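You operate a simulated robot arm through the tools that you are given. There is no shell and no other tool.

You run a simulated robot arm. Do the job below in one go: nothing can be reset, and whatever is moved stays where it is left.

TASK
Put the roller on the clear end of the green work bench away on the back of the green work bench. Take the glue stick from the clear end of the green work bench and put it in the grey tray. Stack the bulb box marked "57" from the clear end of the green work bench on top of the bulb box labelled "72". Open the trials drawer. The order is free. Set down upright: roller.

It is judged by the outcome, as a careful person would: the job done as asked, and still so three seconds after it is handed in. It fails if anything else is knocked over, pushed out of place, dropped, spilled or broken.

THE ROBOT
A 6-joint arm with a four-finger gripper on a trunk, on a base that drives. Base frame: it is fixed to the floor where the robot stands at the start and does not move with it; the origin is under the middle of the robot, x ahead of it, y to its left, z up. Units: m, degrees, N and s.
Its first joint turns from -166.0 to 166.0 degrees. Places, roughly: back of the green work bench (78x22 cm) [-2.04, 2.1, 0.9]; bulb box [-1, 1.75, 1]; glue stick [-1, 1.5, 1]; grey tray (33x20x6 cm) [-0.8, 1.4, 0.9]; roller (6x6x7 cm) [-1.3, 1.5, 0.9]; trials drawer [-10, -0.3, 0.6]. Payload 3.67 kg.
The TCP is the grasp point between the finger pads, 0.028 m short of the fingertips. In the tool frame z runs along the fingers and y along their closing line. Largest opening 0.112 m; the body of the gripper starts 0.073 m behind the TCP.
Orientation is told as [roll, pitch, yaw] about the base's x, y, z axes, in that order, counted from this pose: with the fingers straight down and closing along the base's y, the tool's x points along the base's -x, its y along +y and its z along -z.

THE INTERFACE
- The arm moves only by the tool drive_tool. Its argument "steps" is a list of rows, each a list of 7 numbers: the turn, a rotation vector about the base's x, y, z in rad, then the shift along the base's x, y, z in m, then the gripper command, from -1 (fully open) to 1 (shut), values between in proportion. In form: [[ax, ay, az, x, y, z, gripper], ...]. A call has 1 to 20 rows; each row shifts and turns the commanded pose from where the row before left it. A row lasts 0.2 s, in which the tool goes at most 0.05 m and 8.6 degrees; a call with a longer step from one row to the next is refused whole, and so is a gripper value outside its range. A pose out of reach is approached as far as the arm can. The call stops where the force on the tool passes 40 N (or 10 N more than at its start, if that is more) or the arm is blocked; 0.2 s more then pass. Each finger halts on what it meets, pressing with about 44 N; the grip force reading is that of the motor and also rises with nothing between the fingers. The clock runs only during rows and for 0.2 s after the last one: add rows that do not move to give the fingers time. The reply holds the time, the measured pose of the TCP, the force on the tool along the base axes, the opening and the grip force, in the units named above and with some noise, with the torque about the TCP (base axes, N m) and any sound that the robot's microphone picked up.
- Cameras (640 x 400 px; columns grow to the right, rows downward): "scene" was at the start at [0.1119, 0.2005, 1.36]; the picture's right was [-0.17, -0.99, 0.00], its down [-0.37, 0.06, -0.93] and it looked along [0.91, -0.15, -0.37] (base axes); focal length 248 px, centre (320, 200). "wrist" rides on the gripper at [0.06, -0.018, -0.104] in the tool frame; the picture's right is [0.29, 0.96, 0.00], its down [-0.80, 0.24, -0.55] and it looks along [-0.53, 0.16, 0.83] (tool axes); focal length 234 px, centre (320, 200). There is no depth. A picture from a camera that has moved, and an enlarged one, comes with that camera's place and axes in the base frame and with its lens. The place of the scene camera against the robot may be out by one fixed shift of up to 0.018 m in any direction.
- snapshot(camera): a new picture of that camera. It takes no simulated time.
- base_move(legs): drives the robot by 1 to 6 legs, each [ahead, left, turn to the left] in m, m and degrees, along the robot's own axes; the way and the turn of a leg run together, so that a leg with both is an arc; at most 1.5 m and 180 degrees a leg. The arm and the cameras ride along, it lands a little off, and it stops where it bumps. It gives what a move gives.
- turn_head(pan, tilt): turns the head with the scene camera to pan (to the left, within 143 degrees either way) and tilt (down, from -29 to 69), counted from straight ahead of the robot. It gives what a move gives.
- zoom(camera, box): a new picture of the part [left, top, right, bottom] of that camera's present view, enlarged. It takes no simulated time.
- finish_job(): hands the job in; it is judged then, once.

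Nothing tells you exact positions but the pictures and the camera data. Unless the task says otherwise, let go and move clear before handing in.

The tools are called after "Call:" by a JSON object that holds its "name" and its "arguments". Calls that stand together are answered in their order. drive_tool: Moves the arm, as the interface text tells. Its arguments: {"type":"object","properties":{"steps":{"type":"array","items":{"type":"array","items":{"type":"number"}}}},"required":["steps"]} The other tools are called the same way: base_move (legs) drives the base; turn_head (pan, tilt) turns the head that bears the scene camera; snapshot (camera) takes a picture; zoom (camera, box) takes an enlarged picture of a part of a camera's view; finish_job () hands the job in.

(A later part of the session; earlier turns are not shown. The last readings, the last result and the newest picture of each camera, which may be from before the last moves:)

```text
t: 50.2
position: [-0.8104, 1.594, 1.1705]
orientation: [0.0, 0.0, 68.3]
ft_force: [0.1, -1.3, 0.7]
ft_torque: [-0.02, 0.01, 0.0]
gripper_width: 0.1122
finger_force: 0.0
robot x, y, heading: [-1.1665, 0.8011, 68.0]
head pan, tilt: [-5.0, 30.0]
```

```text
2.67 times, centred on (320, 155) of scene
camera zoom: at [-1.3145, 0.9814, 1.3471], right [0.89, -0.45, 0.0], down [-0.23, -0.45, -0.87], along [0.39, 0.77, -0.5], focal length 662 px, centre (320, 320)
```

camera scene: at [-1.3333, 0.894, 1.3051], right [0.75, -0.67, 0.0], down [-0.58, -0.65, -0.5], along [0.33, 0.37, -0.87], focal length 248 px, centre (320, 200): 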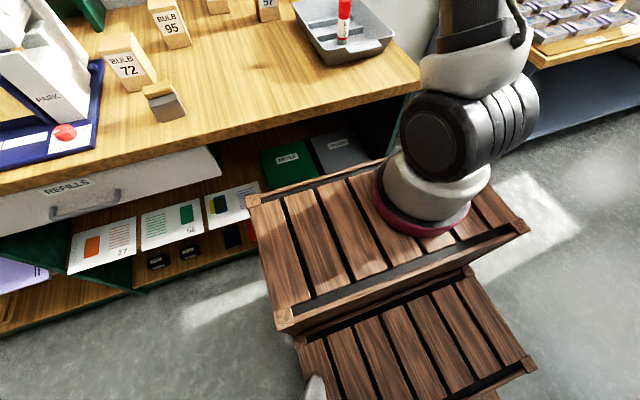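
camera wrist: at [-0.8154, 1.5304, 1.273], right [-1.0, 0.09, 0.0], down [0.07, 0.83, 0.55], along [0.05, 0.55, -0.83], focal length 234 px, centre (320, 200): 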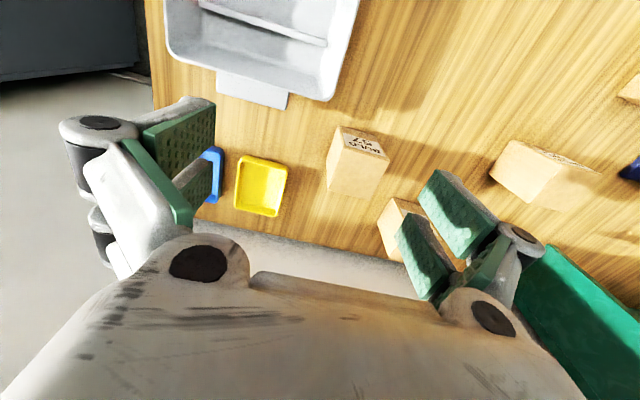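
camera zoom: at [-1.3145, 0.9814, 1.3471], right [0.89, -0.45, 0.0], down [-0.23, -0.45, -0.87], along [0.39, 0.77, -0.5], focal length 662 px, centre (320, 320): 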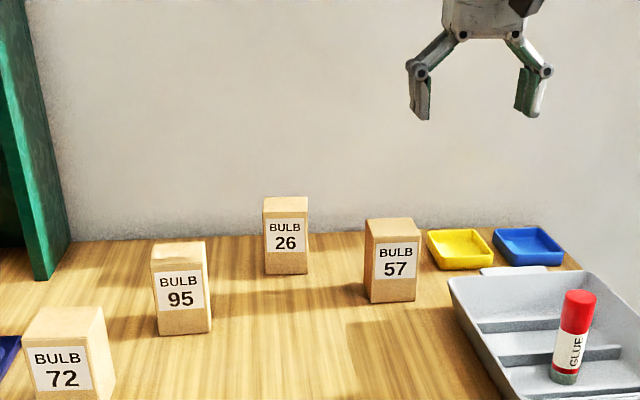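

Call:
{"name": "drive_tool", "arguments": {"steps": [[0, 0, 0, -0.0205, 0.043, 0, -1], [0, 0, 0, -0.0205, 0.043, 0, -1], [0, 0, 0, 0, 0, -0.04, -1], [0, 0, 0, 0, 0, -0.04, -1], [0, 0, 0, 0, 0, -0.03, -1], [0, 0, 0, 0, 0, 0, -1]]}}

Call:
{"name": "snapshot", "arguments": {"camera": "wrist"}}

Call:
{"name": "zoom", "arguments": {"camera": "scene", "box": [280, 90, 440, 190]}}

```text
t: 51.6
position: [-0.8507, 1.6795, 1.0575]
orientation: [0.0, 0.0, 68.3]
ft_force: [0.1, -0.3, -0.1]
ft_torque: [0.02, -0.01, -0.01]
gripper_width: 0.1121
finger_force: 0.1
robot x, y, heading: [-1.162, 0.8035, 68.5]
head pan, tilt: [-5.0, 30.0]
```

```text
taken
camera wrist: at [-0.856, 1.6168, 1.1623], right [-1.0, 0.09, 0.0], down [0.07, 0.83, 0.55], along [0.05, 0.55, -0.83], focal length 234 px, centre (320, 200)
```

wrist: 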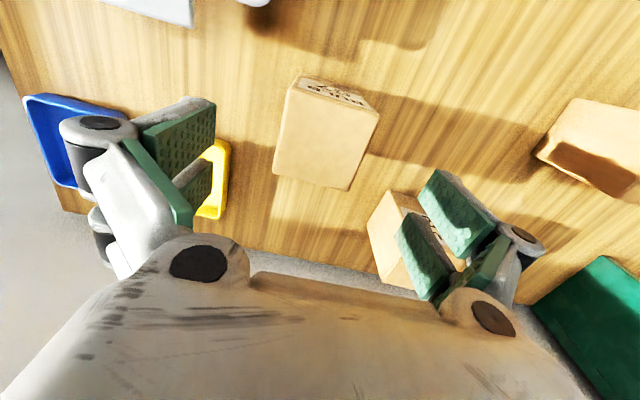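

```text
4.00 times, centred on (360, 140) of scene
camera zoom: at [-1.3145, 0.9814, 1.3471], right [0.89, -0.45, 0.0], down [-0.22, -0.45, -0.87], along [0.39, 0.77, -0.5], focal length 993 px, centre (160, 440)
```

zoom: 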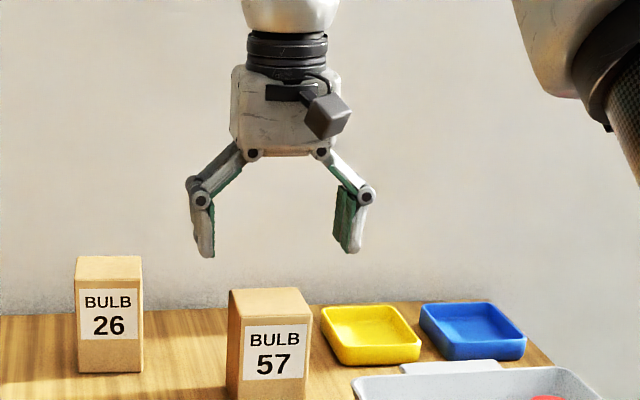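

Centred. Descending to grasp height.

Call:
{"name": "drive_tool", "arguments": {"steps": [[0, 0, 0, -0.001, 0, -0.03, -1], [0, 0, 0, 0, 0, -0.03, -1], [0, 0, 0, 0, 0, -0.03, -1], [0, 0, 0, 0, 0, -0.012, -1], [0, 0, 0, 0, 0, 0, -1]]}}

Call:
{"name": "snapshot", "arguments": {"camera": "wrist"}}

Call:
{"name": "zoom", "arguments": {"camera": "scene", "box": [280, 90, 440, 190]}}

```text
t: 52.8
position: [-0.8509, 1.6799, 0.9576]
orientation: [-0.1, 0.0, 68.2]
ft_force: [0.1, 0.9, 0.3]
ft_torque: [0.01, 0.0, 0.05]
gripper_width: 0.112
finger_force: 0.0
robot x, y, heading: [-1.1642, 0.7997, 68.4]
head pan, tilt: [-5.0, 30.0]
```

```text
taken
camera wrist: at [-0.8569, 1.6164, 1.0609], right [-1.0, 0.09, 0.0], down [0.07, 0.83, 0.55], along [0.05, 0.55, -0.83], focal length 234 px, centre (320, 200)
```

wrist: 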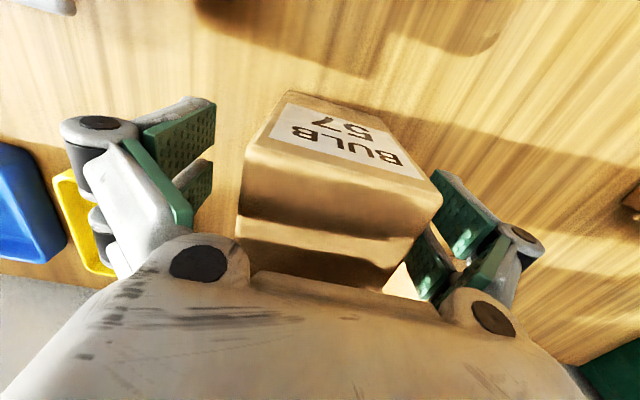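

```text
4.00 times, centred on (360, 140) of scene
camera zoom: at [-1.3145, 0.9815, 1.3471], right [0.89, -0.45, 0.0], down [-0.23, -0.45, -0.87], along [0.39, 0.77, -0.5], focal length 993 px, centre (160, 440)
```

zoom: 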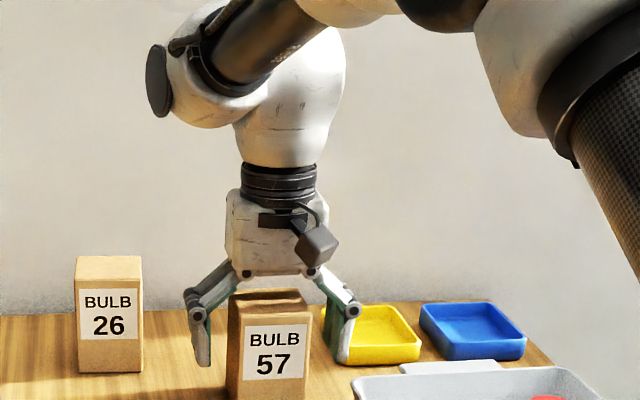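

Call:
{"name": "drive_tool", "arguments": {"steps": [[0, 0, 0, 0, 0, 0, -0.6], [0, 0, 0, 0, 0, 0, -0.3], [0, 0, 0, 0, 0, 0, 0], [0, 0, 0, 0, 0, 0, 0.3], [0, 0, 0, 0, 0, 0, 0.6], [0, 0, 0, 0, 0, 0, 0.6]]}}

Call:
{"name": "drive_tool", "arguments": {"steps": [[0, 0, 0, 0, 0, 0.01, 0.6], [0, 0, 0, 0, 0, 0.03, 0.6], [0, 0, 0, 0, 0, 0.04, 0.6], [0, 0, 0, 0, 0, 0.04, 0.6], [0, 0, 0, 0, 0, 0.04, 0.6]]}}

Call:
{"name": "snapshot", "arguments": {"camera": "wrist"}}

Call:
{"name": "snapshot", "arguments": {"camera": "scene"}}

```text
t: 54.2
position: [-0.8511, 1.6796, 0.9577]
orientation: [-0.1, -0.1, 68.3]
ft_force: [0.7, 0.9, 2.5]
ft_torque: [-0.01, 0.02, -0.01]
gripper_width: 0.0644
finger_force: 44.2
robot x, y, heading: [-1.1603, 0.7994, 68.3]
head pan, tilt: [-5.0, 30.0]
```

```text
t: 55.4
position: [-0.8526, 1.679, 1.1201]
orientation: [-0.1, 0.0, 68.2]
ft_force: [-0.9, 0.8, -0.3]
ft_torque: [-0.03, 0.04, -0.02]
gripper_width: 0.0643
finger_force: 44.1
robot x, y, heading: [-1.163, 0.8032, 68.2]
head pan, tilt: [-5.0, 30.0]
```

```text
taken
camera wrist: at [-0.8581, 1.6157, 1.2222], right [-1.0, 0.09, 0.0], down [0.07, 0.83, 0.55], along [0.05, 0.55, -0.83], focal length 234 px, centre (320, 200)
```

wrist: 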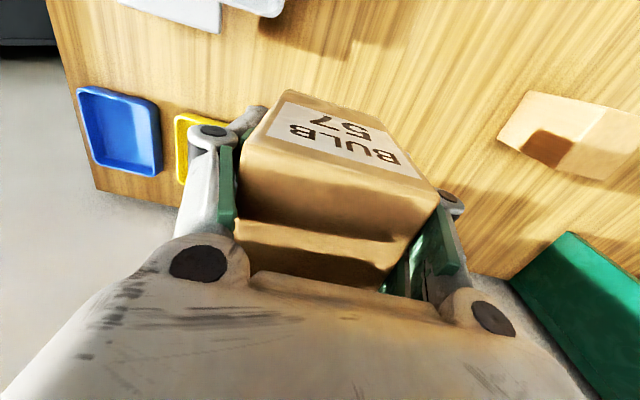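

```text
taken
camera scene: at [-1.3144, 0.9818, 1.3471], right [0.89, -0.45, 0.0], down [-0.23, -0.45, -0.87], along [0.39, 0.77, -0.5], focal length 248 px, centre (320, 200)
```

scene: 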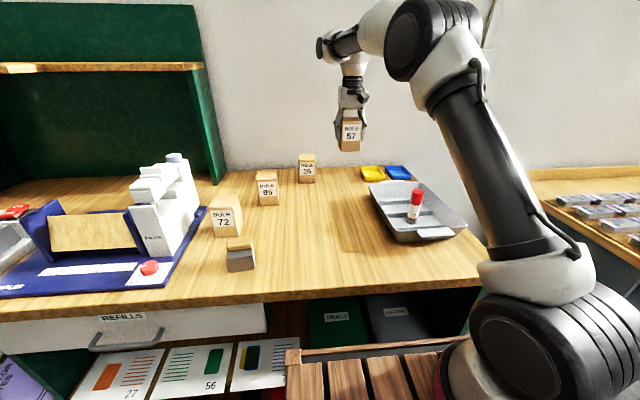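

Box 57 is held. I'll carry it high to the left and look at box 72 beside it with the wrist camera.

Call:
{"name": "drive_tool", "arguments": {"steps": [[0, 0, 0, 0, 0, 0.03, 0.6], [0, 0, 0, -0.041, -0.0215, 0, 0.6], [0, 0, 0, -0.041, -0.0215, 0, 0.6], [0, 0, 0, -0.041, -0.0215, 0, 0.6], [0, 0, 0, -0.041, -0.0215, 0, 0.6], [0, 0, 0, -0.041, -0.0215, 0, 0.6], [0, 0, 0, -0.041, -0.0215, 0, 0.6], [0, 0, 0, 0, 0, 0, 0.6]]}}

Call:
{"name": "snapshot", "arguments": {"camera": "wrist"}}

Call:
{"name": "zoom", "arguments": {"camera": "wrist", "box": [400, 80, 560, 180]}}

Call:
{"name": "zoom", "arguments": {"camera": "scene", "box": [180, 150, 300, 225]}}

```text
t: 57.2
position: [-1.0997, 1.5494, 1.1487]
orientation: [-0.2, 0.0, 68.3]
ft_force: [0.0, -0.6, -0.3]
ft_torque: [0.02, -0.01, -0.01]
gripper_width: 0.0643
finger_force: 43.6
robot x, y, heading: [-1.1634, 0.7979, 68.3]
head pan, tilt: [-5.0, 30.0]
```

```text
taken
camera wrist: at [-1.1045, 1.4868, 1.2516], right [-1.0, 0.09, 0.0], down [0.07, 0.83, 0.55], along [0.05, 0.55, -0.83], focal length 234 px, centre (320, 200)
```

wrist: 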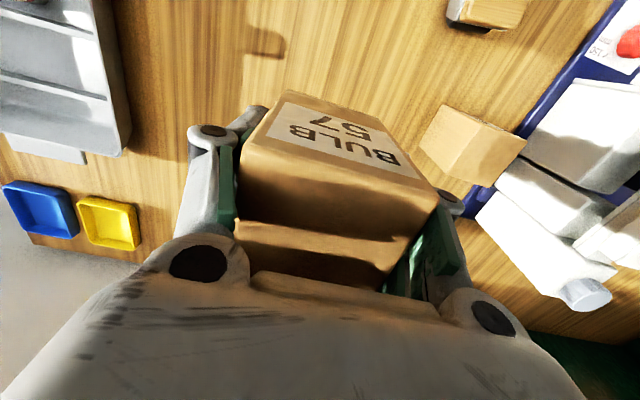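

```text
4.00 times, centred on (480, 130) of wrist
camera zoom: at [-1.1045, 1.4868, 1.2516], right [-1.0, 0.09, 0.0], down [0.07, 0.83, 0.55], along [0.05, 0.55, -0.83], focal length 937 px, centre (-320, 480)
```

zoom: 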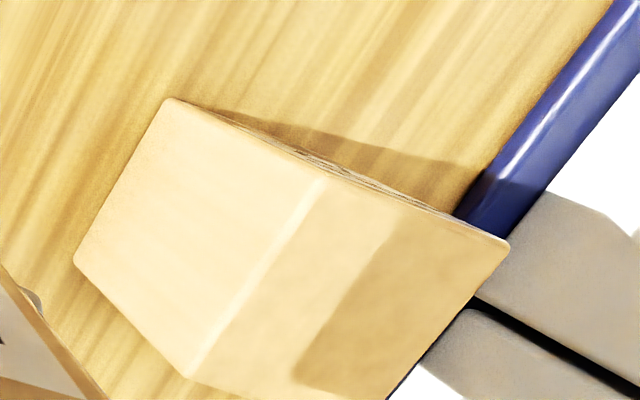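

```text
5.33 times, centred on (240, 188) of scene
camera zoom: at [-1.3145, 0.9815, 1.3471], right [0.89, -0.45, 0.0], down [-0.22, -0.45, -0.87], along [0.39, 0.77, -0.5], focal length 1324 px, centre (747, 267)
```

zoom: 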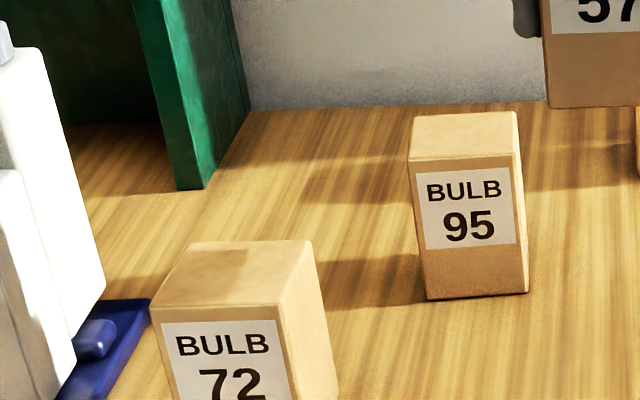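

Box 72 centre ≈ (-1.285, 1.612), top z≈1.00, aligned with the held box; neighbouring machine is ~13 cm off laterally, so clear. Moving above it.

Call:
{"name": "drive_tool", "arguments": {"steps": [[0, 0, 0, -0.037, 0.0126, 0, 0.6], [0, 0, 0, -0.037, 0.0126, 0, 0.6], [0, 0, 0, -0.037, 0.0126, 0, 0.6], [0, 0, 0, -0.037, 0.0126, 0, 0.6], [0, 0, 0, -0.037, 0.0123, 0, 0.6], [0, 0, 0, 0, 0, -0.03, 0.6], [0, 0, 0, 0, 0, -0.03, 0.6], [0, 0, 0, 0, 0, -0.01, 0.6], [0, 0, 0, 0, 0, 0, 0.6]]}}

Call:
{"name": "snapshot", "arguments": {"camera": "wrist"}}

Call:
{"name": "zoom", "arguments": {"camera": "scene", "box": [160, 130, 320, 230]}}

```text
t: 59.2
position: [-1.285, 1.6134, 1.079]
orientation: [-0.1, 0.0, 68.3]
ft_force: [-0.3, 0.6, -0.9]
ft_torque: [0.0, -0.01, -0.02]
gripper_width: 0.064
finger_force: 44.0
robot x, y, heading: [-1.1616, 0.801, 68.4]
head pan, tilt: [-5.0, 30.0]
```

```text
taken
camera wrist: at [-1.2887, 1.5507, 1.1812], right [-1.0, 0.09, 0.0], down [0.07, 0.83, 0.55], along [0.05, 0.55, -0.83], focal length 234 px, centre (320, 200)
```

wrist: 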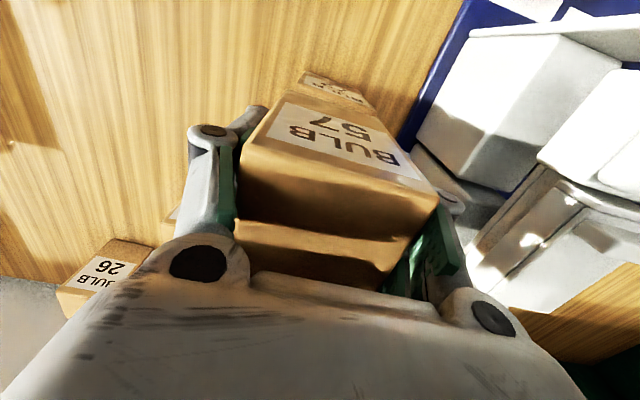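

```text
4.00 times, centred on (240, 180) of scene
camera zoom: at [-1.3146, 0.9815, 1.3471], right [0.89, -0.45, 0.0], down [-0.22, -0.45, -0.87], along [0.39, 0.77, -0.5], focal length 993 px, centre (640, 280)
```

zoom: 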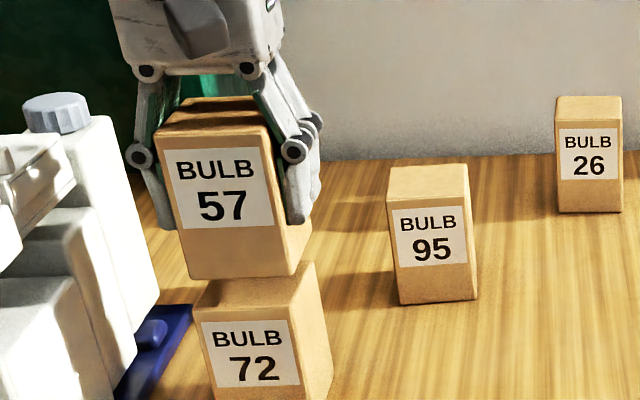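

Call:
{"name": "zoom", "arguments": {"camera": "scene", "box": [190, 175, 270, 225]}}

Call:
{"name": "zoom", "arguments": {"camera": "wrist", "box": [240, 50, 440, 175]}}

```text
8.00 times, centred on (230, 200) of scene
camera zoom: at [-1.3146, 0.9815, 1.3471], right [0.89, -0.45, 0.0], down [-0.22, -0.45, -0.87], along [0.39, 0.77, -0.5], focal length 1986 px, centre (1040, 200)
```

zoom: 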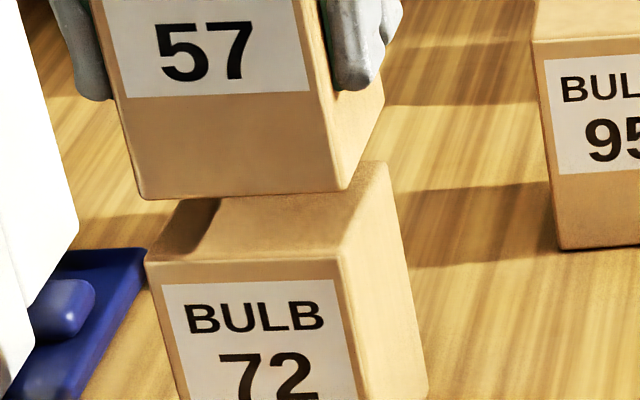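

```text
3.20 times, centred on (340, 112) of wrist
camera zoom: at [-1.2887, 1.5507, 1.1812], right [-1.0, 0.09, 0.0], down [0.07, 0.83, 0.55], along [0.05, 0.55, -0.83], focal length 749 px, centre (256, 480)
```

zoom: 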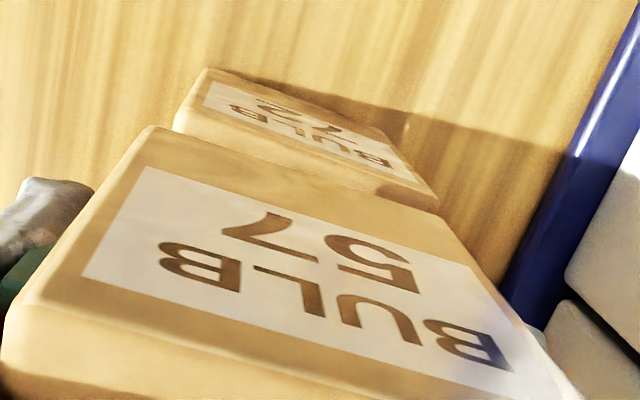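

Small correction needed: shift ~3 mm in -x and ~4.5 mm in +y, then lower to contact.

Call:
{"name": "drive_tool", "arguments": {"steps": [[0, 0, 0, -0.003, 0.0045, 0, 0.6], [0, 0, 0, 0, 0, -0.01, 0.6], [0, 0, 0, 0, 0, -0.006, 0.6], [0, 0, 0, 0, 0, -0.004, 0.6], [0, 0, 0, 0, 0, 0, 0.6]]}}

Call:
{"name": "zoom", "arguments": {"camera": "scene", "box": [190, 175, 270, 225]}}

Call:
{"name": "zoom", "arguments": {"camera": "wrist", "box": [240, 50, 440, 175]}}

```text
t: 60.4
position: [-1.2862, 1.617, 1.0568]
orientation: [-0.1, 0.0, 68.4]
ft_force: [-0.1, -0.1, 2.1]
ft_torque: [0.03, -0.01, 0.0]
gripper_width: 0.0643
finger_force: 44.0
robot x, y, heading: [-1.1618, 0.8073, 68.4]
head pan, tilt: [-5.0, 30.0]
```

```text
8.00 times, centred on (230, 200) of scene
camera zoom: at [-1.3146, 0.9814, 1.3471], right [0.89, -0.45, 0.0], down [-0.22, -0.45, -0.87], along [0.39, 0.77, -0.5], focal length 1986 px, centre (1040, 200)
```

zoom: 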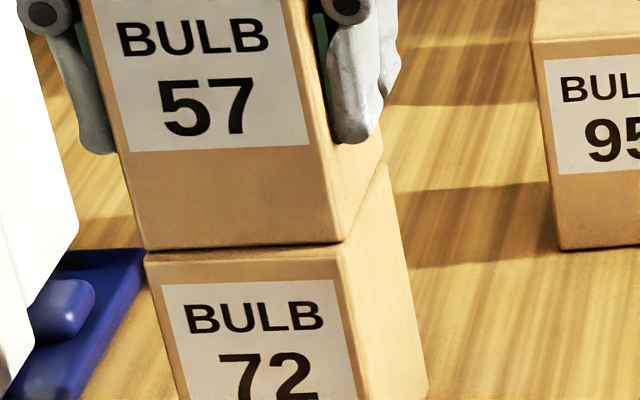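

```text
3.20 times, centred on (340, 112) of wrist
camera zoom: at [-1.2916, 1.5547, 1.161], right [-1.0, 0.09, 0.0], down [0.07, 0.83, 0.55], along [0.05, 0.55, -0.83], focal length 749 px, centre (256, 480)
```

zoom: 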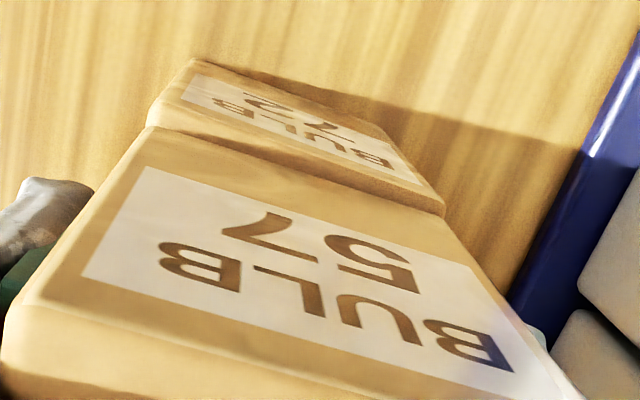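

Very well aligned, nearly in contact. Lowering the last few millimetres.

Call:
{"name": "drive_tool", "arguments": {"steps": [[0, 0, 0, 0, 0, -0.002, 0.6], [0, 0, 0, 0, 0, 0, 0.6]]}}

Call:
{"name": "drive_tool", "arguments": {"steps": [[0, 0, 0, 0, 0, -0.002, 0.6], [0, 0, 0, 0, 0, 0, 0.6]]}}

```text
t: 61.0
position: [-1.2869, 1.6179, 1.0579]
orientation: [0.0, -0.2, 68.2]
ft_force: [0.6, 0.7, 22.4]
ft_torque: [-0.24, -0.09, 0.0]
gripper_width: 0.0644
finger_force: 44.4
robot x, y, heading: [-1.1628, 0.8006, 68.3]
head pan, tilt: [-5.0, 30.0]
```

```text
t: 61.5
position: [-1.285, 1.6182, 1.058]
orientation: [0.3, -0.3, 68.3]
ft_force: [0.3, -1.3, 10.3]
ft_torque: [-0.38, 0.07, 0.0]
gripper_width: 0.0641
finger_force: 44.2
robot x, y, heading: [-1.1637, 0.8018, 68.3]
head pan, tilt: [-5.0, 30.0]
stopped in row 2: the force on the tool passed its limit at 41 N (the readings are from after the stop); the commanded pose is now the measured one
```

Contact is firm. Opening modestly and retracting upward.

Call:
{"name": "drive_tool", "arguments": {"steps": [[0, 0, 0, 0, 0, 0, -0.3], [0, 0, 0, 0, 0, 0, -0.45], [0, 0, 0, 0, 0, 0, -0.45], [0, 0, 0, 0, 0, 0.02, -0.45], [0, 0, 0, 0, 0, 0.04, -0.45], [0, 0, 0, 0, 0, 0.04, -0.45], [0, 0, 0, 0, 0, 0.04, -0.45]]}}

Call:
{"name": "snapshot", "arguments": {"camera": "wrist"}}

Call:
{"name": "zoom", "arguments": {"camera": "scene", "box": [140, 100, 332, 220]}}

```text
t: 63.1
position: [-1.2868, 1.6192, 1.1959]
orientation: [0.2, -0.3, 68.3]
ft_force: [-0.6, 1.2, -0.8]
ft_torque: [-0.02, 0.01, -0.01]
gripper_width: 0.0814
finger_force: 0.1
robot x, y, heading: [-1.1663, 0.8033, 68.2]
head pan, tilt: [-5.0, 30.0]
```

```text
taken
camera wrist: at [-1.2917, 1.5559, 1.2983], right [-1.0, 0.09, 0.0], down [0.07, 0.83, 0.56], along [0.05, 0.56, -0.83], focal length 234 px, centre (320, 200)
```

wrist: 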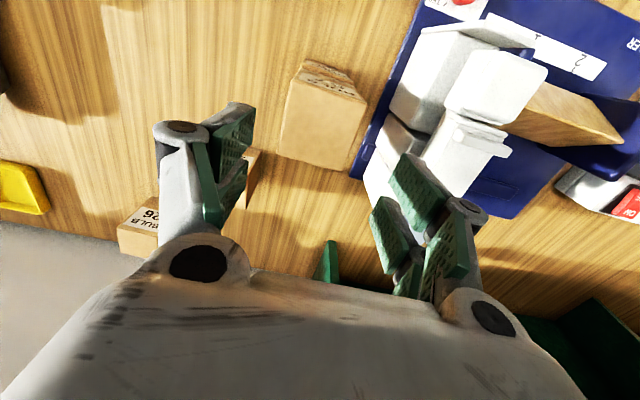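

```text
3.33 times, centred on (236, 160) of scene
camera zoom: at [-1.3146, 0.9817, 1.3471], right [0.89, -0.45, 0.0], down [-0.22, -0.45, -0.87], along [0.39, 0.77, -0.5], focal length 827 px, centre (600, 333)
```

zoom: 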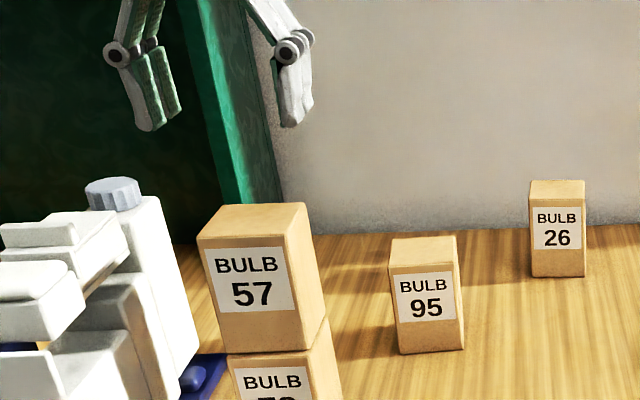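

57 is stacked on 72 neatly. Now pull back to view the roller with the wrist camera.

Call:
{"name": "drive_tool", "arguments": {"steps": [[0, 0, 0, 0, -0.04, 0.005, -0.45], [0, 0, 0, 0, -0.045, 0, -0.45], [0, 0, 0, 0, -0.045, 0, -0.45], [0, 0, 0, 0, -0.045, 0, -0.6], [0, 0, 0, 0, -0.045, 0, -0.8], [0, 0, 0, 0.01, -0.045, 0, -1], [0, 0, 0, 0.01, -0.035, -0.02, -1], [0, 0, 0, 0, 0, 0, -1]]}}

Call:
{"name": "snapshot", "arguments": {"camera": "wrist"}}

Call:
{"name": "turn_head", "arguments": {"pan": 10, "tilt": 40}}

Call:
{"name": "snapshot", "arguments": {"camera": "scene"}}

```text
t: 64.9
position: [-1.2664, 1.3178, 1.1813]
orientation: [0.2, -0.2, 68.4]
ft_force: [-0.7, 0.0, -0.1]
ft_torque: [-0.03, 0.0, 0.01]
gripper_width: 0.1121
finger_force: 0.1
robot x, y, heading: [-1.1595, 0.7994, 68.4]
head pan, tilt: [-5.0, 30.0]
```

```text
taken
camera wrist: at [-1.2717, 1.2548, 1.285], right [-1.0, 0.09, 0.0], down [0.07, 0.83, 0.56], along [0.05, 0.56, -0.83], focal length 234 px, centre (320, 200)
```

wrist: 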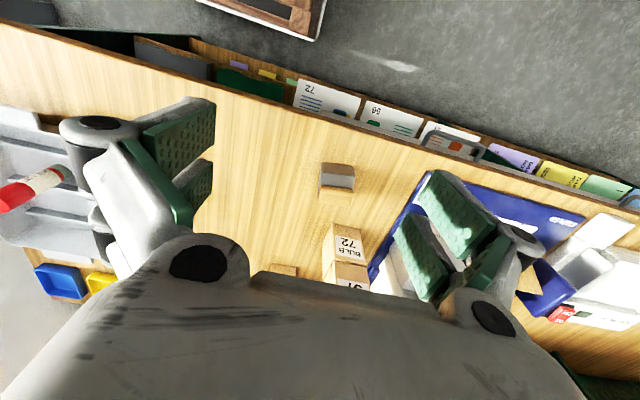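

```text
t: 65.7
position: [-1.2668, 1.3189, 1.1821]
orientation: [0.2, -0.1, 68.3]
ft_force: [-0.2, 0.3, -0.9]
ft_torque: [-0.01, 0.0, -0.01]
gripper_width: 0.1119
finger_force: 0.0
robot x, y, heading: [-1.1612, 0.8003, 68.3]
head pan, tilt: [10.0, 40.0]
```

```text
taken
camera scene: at [-1.3379, 0.9839, 1.3318], right [0.98, -0.2, 0.0], down [-0.13, -0.63, -0.77], along [0.16, 0.75, -0.64], focal length 248 px, centre (320, 200)
```

scene: 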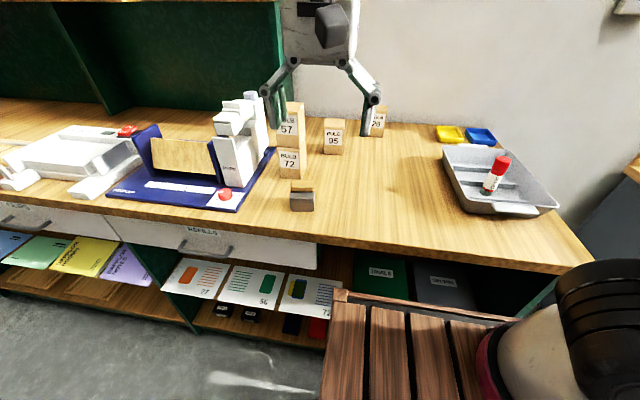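

Call:
{"name": "zoom", "arguments": {"camera": "wrist", "box": [290, 140, 386, 200]}}

Call:
{"name": "zoom", "arguments": {"camera": "scene", "box": [255, 160, 351, 220]}}

Call:
{"name": "turn_head", "arguments": {"pan": 50, "tilt": 25}}

Call:
{"name": "snapshot", "arguments": {"camera": "scene"}}

```text
6.67 times, centred on (338, 170) of wrist
camera zoom: at [-1.2717, 1.255, 1.2852], right [-1.0, 0.09, 0.0], down [0.07, 0.83, 0.56], along [0.05, 0.56, -0.83], focal length 1561 px, centre (200, 400)
```

zoom: 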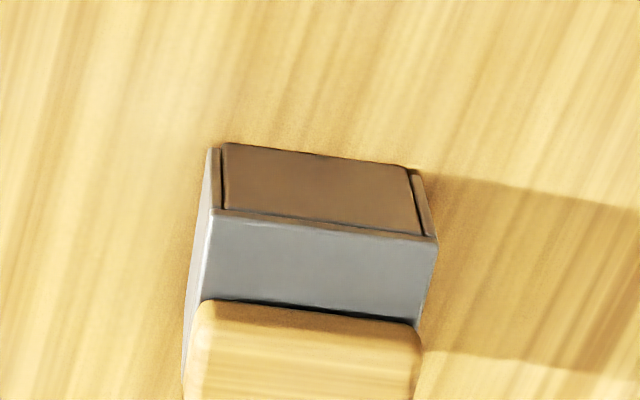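

```text
6.67 times, centred on (303, 190) of scene
camera zoom: at [-1.3379, 0.9839, 1.3318], right [0.98, -0.2, 0.0], down [-0.13, -0.63, -0.77], along [0.16, 0.75, -0.64], focal length 1655 px, centre (433, 267)
```

zoom: 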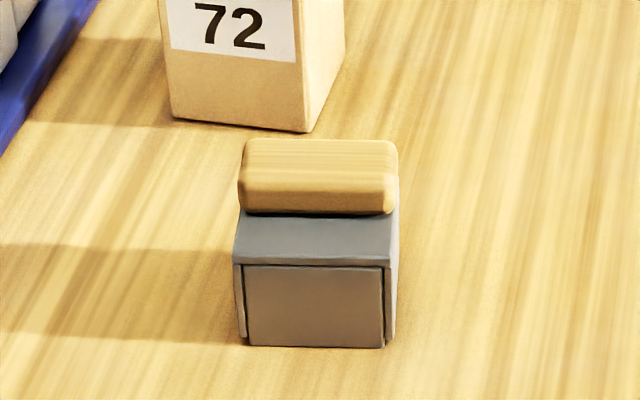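

```text
t: 66.7
position: [-1.2669, 1.3186, 1.1824]
orientation: [0.2, -0.2, 68.3]
ft_force: [-1.0, -0.9, 0.2]
ft_torque: [0.0, -0.01, -0.01]
gripper_width: 0.1119
finger_force: 0.2
robot x, y, heading: [-1.1646, 0.7987, 68.4]
head pan, tilt: [50.0, 25.0]
```

```text
taken
camera scene: at [-1.3988, 0.9818, 1.3551], right [0.88, 0.47, 0.0], down [0.2, -0.37, -0.91], along [-0.43, 0.8, -0.42], focal length 248 px, centre (320, 200)
```

scene: 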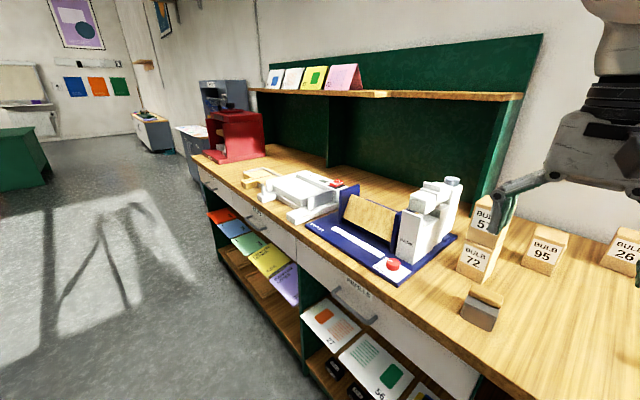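

The roller (grey body, wooden handle on its back half) is yawed ~10° from the bench: centre ≈ (-1.281, 1.462). Let me study the destination area in this view first.

Call:
{"name": "zoom", "arguments": {"camera": "scene", "box": [190, 100, 510, 300]}}

Call:
{"name": "zoom", "arguments": {"camera": "scene", "box": [230, 130, 390, 230]}}

```text
2.00 times, centred on (350, 200) of scene
camera zoom: at [-1.3988, 0.9818, 1.3551], right [0.88, 0.47, 0.0], down [0.2, -0.37, -0.91], along [-0.43, 0.8, -0.42], focal length 496 px, centre (260, 200)
```

zoom: 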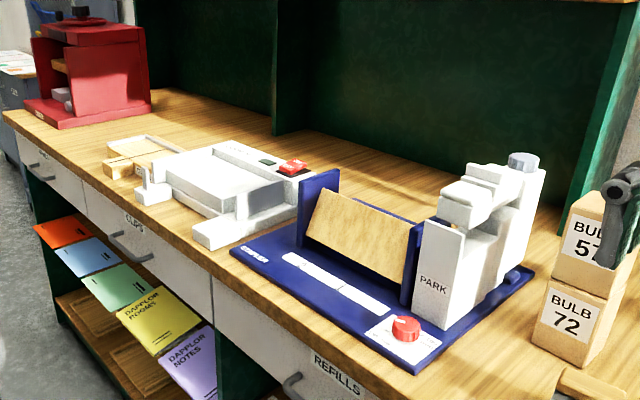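

```text
4.00 times, centred on (310, 180) of scene
camera zoom: at [-1.3988, 0.9818, 1.3551], right [0.88, 0.47, 0.0], down [0.2, -0.37, -0.91], along [-0.43, 0.8, -0.42], focal length 993 px, centre (360, 280)
```

zoom: 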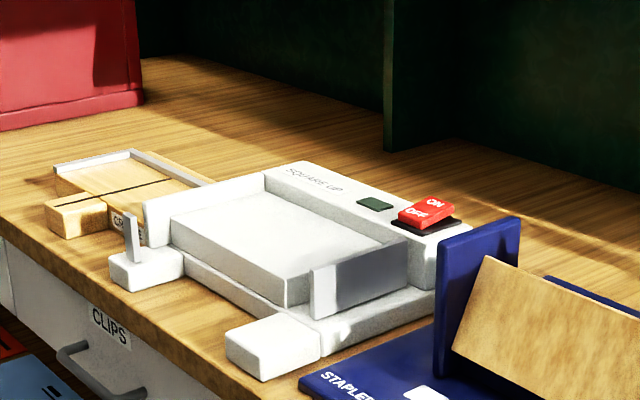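

The strip behind the machines and in front of the hutch (~20 cm deep) matches the stated "back of the bench". Now grasp the roller: rotate the tool ~+9.5° and come over it.

Call:
{"name": "drive_tool", "arguments": {"steps": [[0, 0, 0.083, -0.005, 0.048, -0.02, -1], [0, 0, 0.083, -0.005, 0.048, -0.04, -1], [0, 0, 0, -0.004, 0.047, -0.04, -1], [0, 0, 0, 0, 0, -0.03, -1], [0, 0, 0, 0, 0, 0, -1]]}}

Call:
{"name": "snapshot", "arguments": {"camera": "wrist"}}

Call:
{"name": "turn_head", "arguments": {"pan": 10, "tilt": 40}}

Call:
{"name": "zoom", "arguments": {"camera": "scene", "box": [223, 100, 383, 220]}}

```text
refused: row 1 steps farther than a row can; nothing moved
```

```text
taken
camera wrist: at [-1.2718, 1.255, 1.2852], right [-1.0, 0.09, 0.0], down [0.07, 0.83, 0.56], along [0.05, 0.56, -0.83], focal length 234 px, centre (320, 200)
```

wrist: 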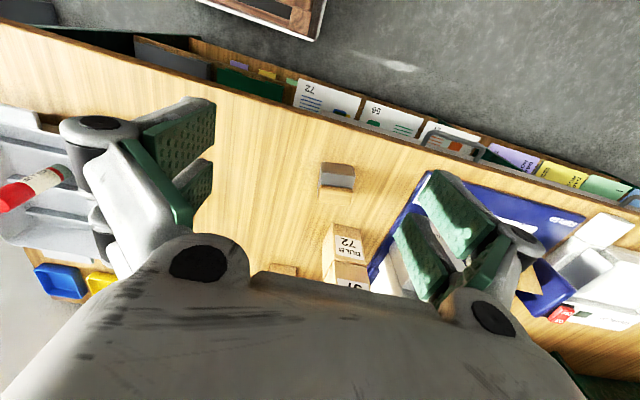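

```text
t: 67.8
position: [-1.2668, 1.3184, 1.1826]
orientation: [0.2, -0.2, 68.3]
ft_force: [0.2, 0.4, 0.5]
ft_torque: [0.0, 0.0, -0.01]
gripper_width: 0.112
finger_force: 0.1
robot x, y, heading: [-1.1607, 0.8023, 68.0]
head pan, tilt: [10.0, 40.0]
```

```text
3.33 times, centred on (303, 160) of scene
camera zoom: at [-1.338, 0.9839, 1.3318], right [0.98, -0.2, 0.0], down [-0.13, -0.63, -0.77], along [0.16, 0.75, -0.64], focal length 827 px, centre (377, 333)
```

zoom: 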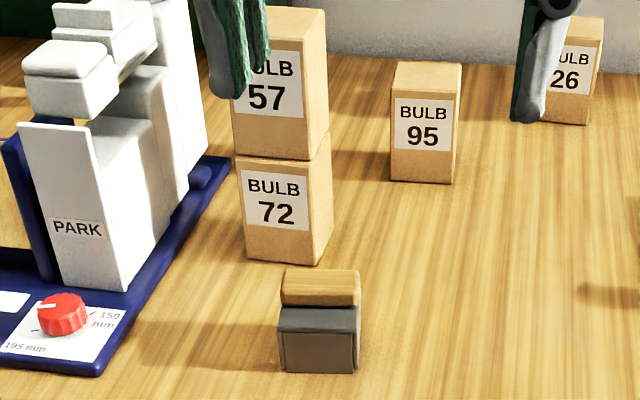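

The step was too long; splitting it, and also levelling the slight 0.2° tilt isn't necessary.

Call:
{"name": "drive_tool", "arguments": {"steps": [[0, 0, 0.083, -0.004, 0.03, -0.02, -1], [0, 0, 0.083, -0.004, 0.035, -0.02, -1], [0, 0, 0, -0.003, 0.04, -0.02, -1], [0, 0, 0, -0.003, 0.038, -0.02, -1], [0, 0, 0, 0, 0, -0.04, -1], [0, 0, 0, 0, 0, 0, -1]]}}

Call:
{"name": "snapshot", "arguments": {"camera": "wrist"}}

Call:
{"name": "zoom", "arguments": {"camera": "scene", "box": [223, 100, 383, 220]}}

```text
t: 69.2
position: [-1.2814, 1.4626, 1.0619]
orientation: [0.2, -0.1, 77.8]
ft_force: [0.2, -0.5, 0.3]
ft_torque: [0.0, 0.03, -0.01]
gripper_width: 0.1119
finger_force: 0.0
robot x, y, heading: [-1.1644, 0.8008, 68.4]
head pan, tilt: [10.0, 40.0]
```

```text
taken
camera wrist: at [-1.2753, 1.3988, 1.1651], right [-1.0, -0.08, 0.0], down [-0.06, 0.83, 0.56], along [-0.05, 0.56, -0.83], focal length 234 px, centre (320, 200)
```

wrist: 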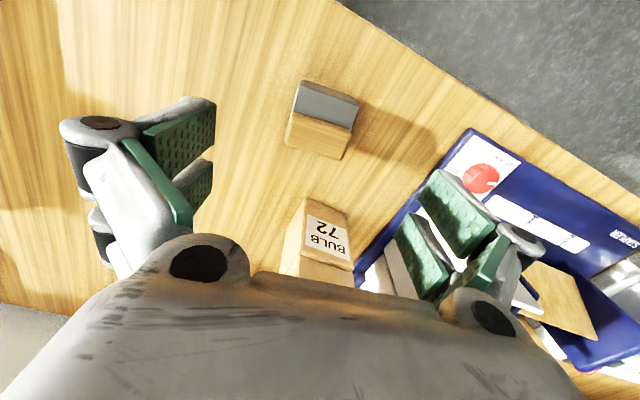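

```text
3.33 times, centred on (303, 160) of scene
camera zoom: at [-1.3379, 0.9839, 1.3318], right [0.98, -0.2, 0.0], down [-0.13, -0.63, -0.77], along [0.16, 0.75, -0.64], focal length 827 px, centre (377, 333)
```

zoom: 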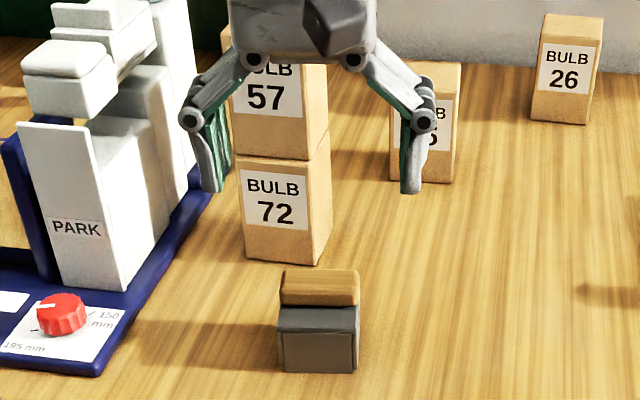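

Well centred (TCP within a few mm, yaw matches). Descending to grip the roller body.

Call:
{"name": "drive_tool", "arguments": {"steps": [[0, 0, 0, -0.001, -0.004, -0.03, -1], [0, 0, 0, 0, 0, -0.04, -1], [0, 0, 0, 0, 0, -0.03, -1], [0, 0, 0, 0, 0, -0.018, -1], [0, 0, 0, 0, 0, 0, -1]]}}

Call:
{"name": "snapshot", "arguments": {"camera": "wrist"}}

Call:
{"name": "zoom", "arguments": {"camera": "scene", "box": [223, 120, 383, 220]}}

```text
t: 70.4
position: [-1.2821, 1.4562, 0.9431]
orientation: [0.2, -0.2, 77.8]
ft_force: [-0.1, -0.1, 0.3]
ft_torque: [-0.01, -0.02, -0.01]
gripper_width: 0.1121
finger_force: 0.0
robot x, y, heading: [-1.1667, 0.8011, 68.2]
head pan, tilt: [10.0, 40.0]
```

```text
taken
camera wrist: at [-1.2766, 1.3937, 1.0466], right [-1.0, -0.08, 0.0], down [-0.06, 0.83, 0.56], along [-0.05, 0.56, -0.83], focal length 234 px, centre (320, 200)
```

wrist: 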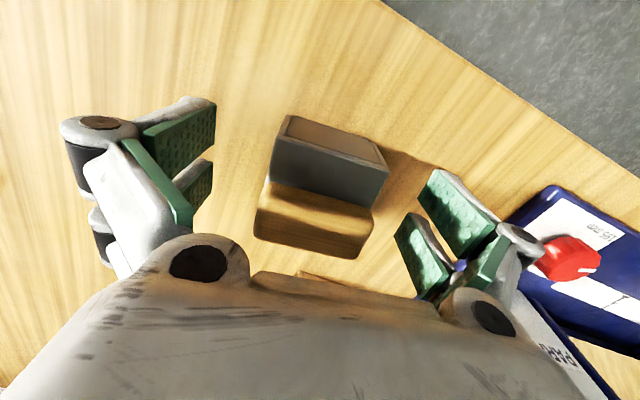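

```text
4.00 times, centred on (303, 170) of scene
camera zoom: at [-1.338, 0.9839, 1.3318], right [0.98, -0.2, 0.0], down [-0.13, -0.63, -0.77], along [0.16, 0.75, -0.64], focal length 993 px, centre (388, 320)
```

zoom: 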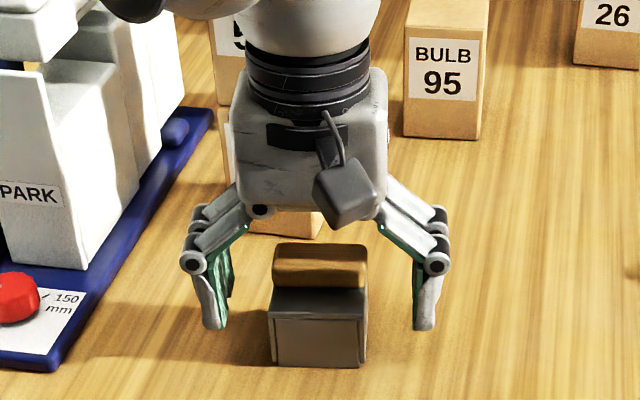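

Call:
{"name": "drive_tool", "arguments": {"steps": [[0, 0, 0, 0, 0, 0, -0.6], [0, 0, 0, 0, 0, 0, -0.3], [0, 0, 0, 0, 0, 0, 0], [0, 0, 0, 0, 0, 0, 0.3], [0, 0, 0, 0, 0, 0, 0.5], [0, 0, 0, 0, 0, 0, 0.5]]}}

Call:
{"name": "drive_tool", "arguments": {"steps": [[0, 0, 0, 0, 0, 0.01, 0.5], [0, 0, 0, 0, -0.005, 0.03, 0.5], [0, 0, 0, 0, -0.01, 0.04, 0.5], [0, 0, 0, 0, -0.01, 0.04, 0.5], [0, 0, 0, 0, -0.01, 0.04, 0.5]]}}

Call:
{"name": "snapshot", "arguments": {"camera": "wrist"}}

Call:
{"name": "snapshot", "arguments": {"camera": "scene"}}

```text
t: 71.8
position: [-1.2816, 1.4578, 0.9452]
orientation: [0.3, -0.3, 77.8]
ft_force: [-3.2, 0.4, 6.5]
ft_torque: [0.0, 0.13, -0.08]
gripper_width: 0.0575
finger_force: 44.0
robot x, y, heading: [-1.1618, 0.8026, 68.3]
head pan, tilt: [10.0, 40.0]
```

```text
t: 73.0
position: [-1.2818, 1.4237, 1.1019]
orientation: [0.2, -0.2, 77.7]
ft_force: [-0.2, -0.4, -2.6]
ft_torque: [-0.07, -0.02, 0.03]
gripper_width: 0.0577
finger_force: 44.1
robot x, y, heading: [-1.1627, 0.802, 68.4]
head pan, tilt: [10.0, 40.0]
```

```text
taken
camera wrist: at [-1.2761, 1.3592, 1.2047], right [-1.0, -0.08, 0.0], down [-0.07, 0.83, 0.56], along [-0.05, 0.56, -0.83], focal length 234 px, centre (320, 200)
```

wrist: 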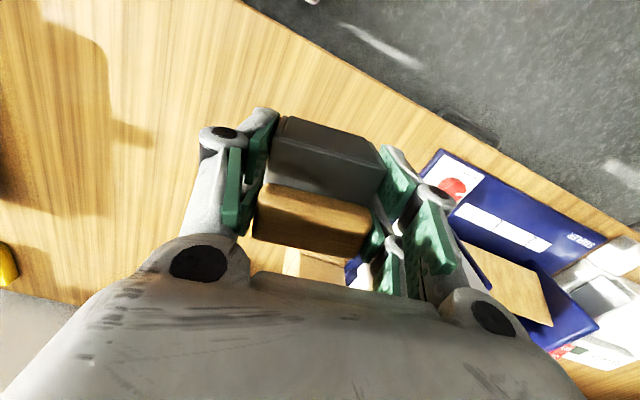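

```text
taken
camera scene: at [-1.3381, 0.9844, 1.3317], right [0.98, -0.2, 0.0], down [-0.13, -0.63, -0.77], along [0.16, 0.75, -0.64], focal length 248 px, centre (320, 200)
```

scene: 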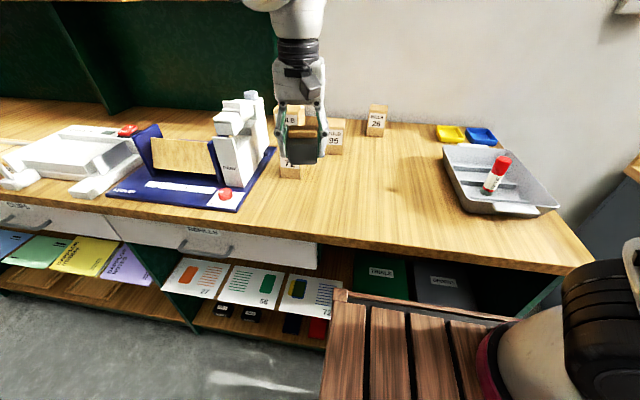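

Roller is held (bottom 4 cm below the TCP). I'll raise it well clear, centre it ahead of the robot, back off a bit from the drawer handles, then strafe left along the bench.

Call:
{"name": "drive_tool", "arguments": {"steps": [[0, 0, 0, 0, 0, 0.045, 0.5], [0, 0, 0, 0, 0, 0.045, 0.5], [0, 0, 0, 0, 0, 0.045, 0.5], [0, 0, 0, 0, 0, 0.045, 0.5], [0, 0, 0, 0.045, -0.01, 0, 0.5], [0, 0, 0, 0.045, -0.01, 0, 0.5], [0, 0, 0, 0.045, -0.01, 0, 0.5], [0, 0, 0, 0.045, -0.01, 0, 0.5], [0, 0, 0, 0.04, -0.01, 0, 0.5]]}}

Call:
{"name": "base_move", "arguments": {"legs": [[-0.1, 0, 0], [0, 0.6, 0]]}}

Call:
{"name": "turn_head", "arguments": {"pan": 20, "tilt": 30}}

Call:
{"name": "snapshot", "arguments": {"camera": "scene"}}

Call:
{"name": "snapshot", "arguments": {"camera": "wrist"}}

```text
t: 75.0
position: [-1.0613, 1.3729, 1.282]
orientation: [0.2, -0.2, 77.9]
ft_force: [-0.2, 1.0, -3.5]
ft_torque: [-0.05, -0.04, -0.02]
gripper_width: 0.0578
finger_force: 44.0
robot x, y, heading: [-1.1635, 0.7989, 68.6]
head pan, tilt: [10.0, 40.0]
```

```text
t: 79.2
position: [-1.6602, 1.5019, 1.282]
orientation: [0.1, -0.1, 78.0]
ft_force: [0.4, 0.3, -3.2]
ft_torque: [-0.03, -0.01, -0.01]
gripper_width: 0.0579
finger_force: 44.5
robot x, y, heading: [-1.7604, 0.9306, 68.5]
head pan, tilt: [10.0, 40.0]
```

```text
t: 79.9
position: [-1.6592, 1.5009, 1.2819]
orientation: [0.2, -0.2, 78.0]
ft_force: [0.4, -0.4, -2.9]
ft_torque: [-0.02, 0.02, 0.0]
gripper_width: 0.0578
finger_force: 44.0
robot x, y, heading: [-1.7587, 0.9299, 68.5]
head pan, tilt: [20.0, 30.0]
```

```text
taken
camera scene: at [-1.9492, 1.1193, 1.3471], right [1.0, -0.03, 0.0], down [-0.01, -0.5, -0.87], along [0.02, 0.87, -0.5], focal length 248 px, centre (320, 200)
```

scene: 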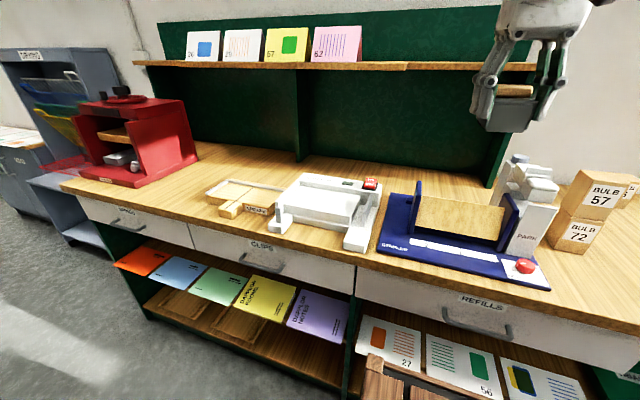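

```text
taken
camera wrist: at [-1.6544, 1.4382, 1.3851], right [-1.0, -0.08, 0.0], down [-0.07, 0.83, 0.56], along [-0.05, 0.56, -0.83], focal length 234 px, centre (320, 200)
```

wrist: 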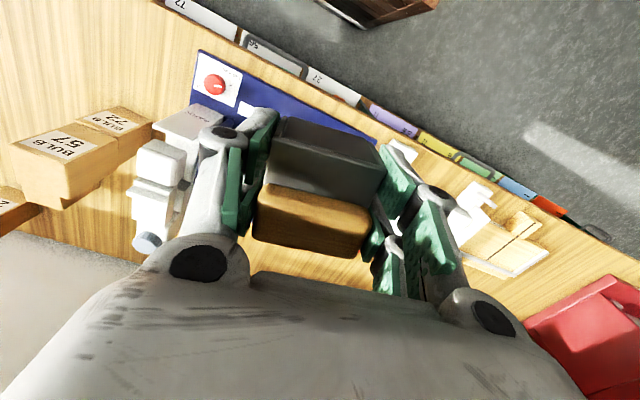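

View is clear. The target spot is ~(-2.04, 2.10), behind the "Square Up" machine and in front of the hutch. Strafing further left, then slightly forward.

Call:
{"name": "base_move", "arguments": {"legs": [[0, 0.6, -0.5], [0.09, 0, 0]]}}

Call:
{"name": "turn_head", "arguments": {"pan": 0, "tilt": 30}}

Call:
{"name": "snapshot", "arguments": {"camera": "scene"}}

Call:
{"name": "snapshot", "arguments": {"camera": "wrist"}}

```text
t: 83.9
position: [-2.1636, 1.8056, 1.2828]
orientation: [0.2, -0.2, 77.0]
ft_force: [0.9, 0.4, -2.9]
ft_torque: [0.0, 0.01, 0.0]
gripper_width: 0.0579
finger_force: 43.9
robot x, y, heading: [-2.2736, 1.2312, 67.7]
head pan, tilt: [20.0, 30.0]
```

```text
t: 84.8
position: [-2.1635, 1.8047, 1.282]
orientation: [0.2, -0.3, 77.0]
ft_force: [0.6, -0.1, -3.1]
ft_torque: [-0.03, 0.03, 0.01]
gripper_width: 0.0579
finger_force: 44.6
robot x, y, heading: [-2.2719, 1.2359, 67.3]
head pan, tilt: [0.0, 30.0]
```

```text
taken
camera scene: at [-2.4296, 1.4208, 1.3471], right [0.92, -0.38, 0.0], down [-0.19, -0.46, -0.87], along [0.33, 0.8, -0.5], focal length 248 px, centre (320, 200)
```

scene: 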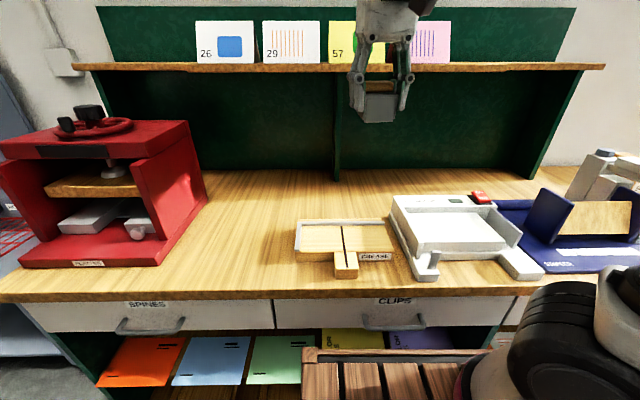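

```text
taken
camera wrist: at [-2.1599, 1.7412, 1.3851], right [-1.0, -0.07, 0.0], down [-0.05, 0.83, 0.56], along [-0.04, 0.56, -0.83], focal length 234 px, centre (320, 200)
```

wrist: 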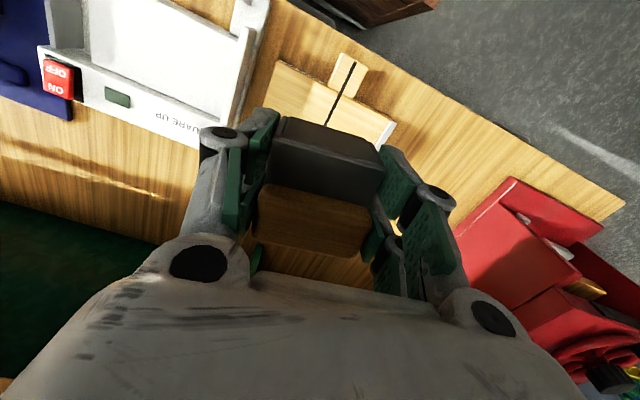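

The spot in front of the hutch divider is free. I'll lower the tool to pass above the machines, square the yaw to the bench, and advance part of the way.

Call:
{"name": "drive_tool", "arguments": {"steps": [[0, 0, -0.082, 0, 0, -0.02, 0.5], [0, 0, -0.082, 0, 0, -0.02, 0.5], [0, 0, 0, 0, 0, -0.045, 0.5], [0, 0, 0, 0, 0, -0.045, 0.5], [0, 0, 0, 0, 0, -0.045, 0.5], [0, 0, 0, 0, 0, -0.03, 0.5], [0, 0, 0, 0.0184, 0.0437, 0, 0.5], [0, 0, 0, 0.0184, 0.0437, 0, 0.5], [0, 0, 0, 0.0184, 0.0437, 0, 0.5], [0, 0, 0, 0.0184, 0.0437, 0, 0.5], [0, 0, 0, 0, 0, 0, 0.5]]}}

Call:
{"name": "snapshot", "arguments": {"camera": "scene"}}

Call:
{"name": "snapshot", "arguments": {"camera": "wrist"}}

```text
t: 87.2
position: [-2.0901, 1.9793, 1.0771]
orientation: [0.2, -0.1, 67.6]
ft_force: [-0.5, 0.6, -2.4]
ft_torque: [-0.01, 0.01, -0.02]
gripper_width: 0.0576
finger_force: 44.4
robot x, y, heading: [-2.2749, 1.2343, 67.7]
head pan, tilt: [0.0, 30.0]
```

```text
taken
camera scene: at [-2.4296, 1.4207, 1.3471], right [0.92, -0.38, 0.0], down [-0.19, -0.46, -0.87], along [0.33, 0.8, -0.5], focal length 248 px, centre (320, 200)
```

scene: 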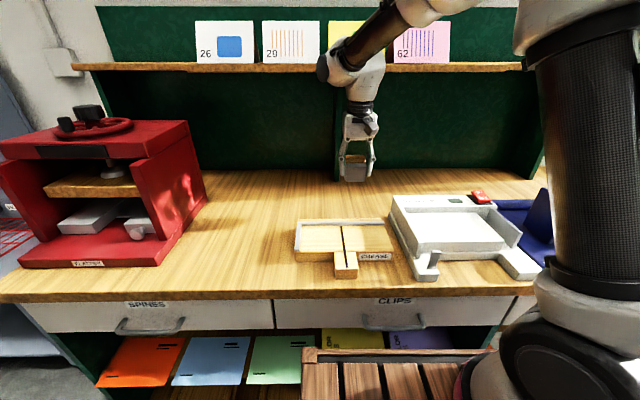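

```text
taken
camera wrist: at [-2.0969, 1.9164, 1.1804], right [-1.0, 0.1, 0.0], down [0.08, 0.83, 0.56], along [0.05, 0.56, -0.83], focal length 234 px, centre (320, 200)
```

wrist: 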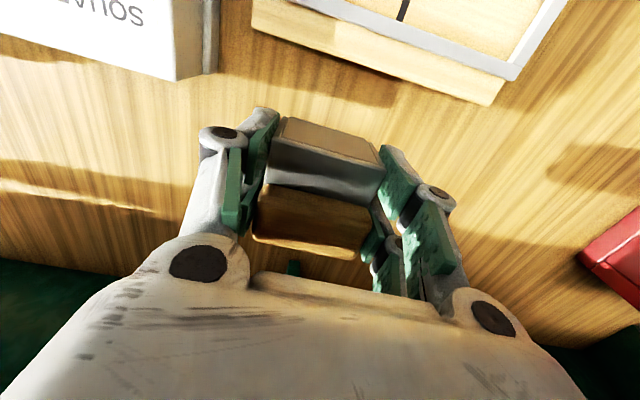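

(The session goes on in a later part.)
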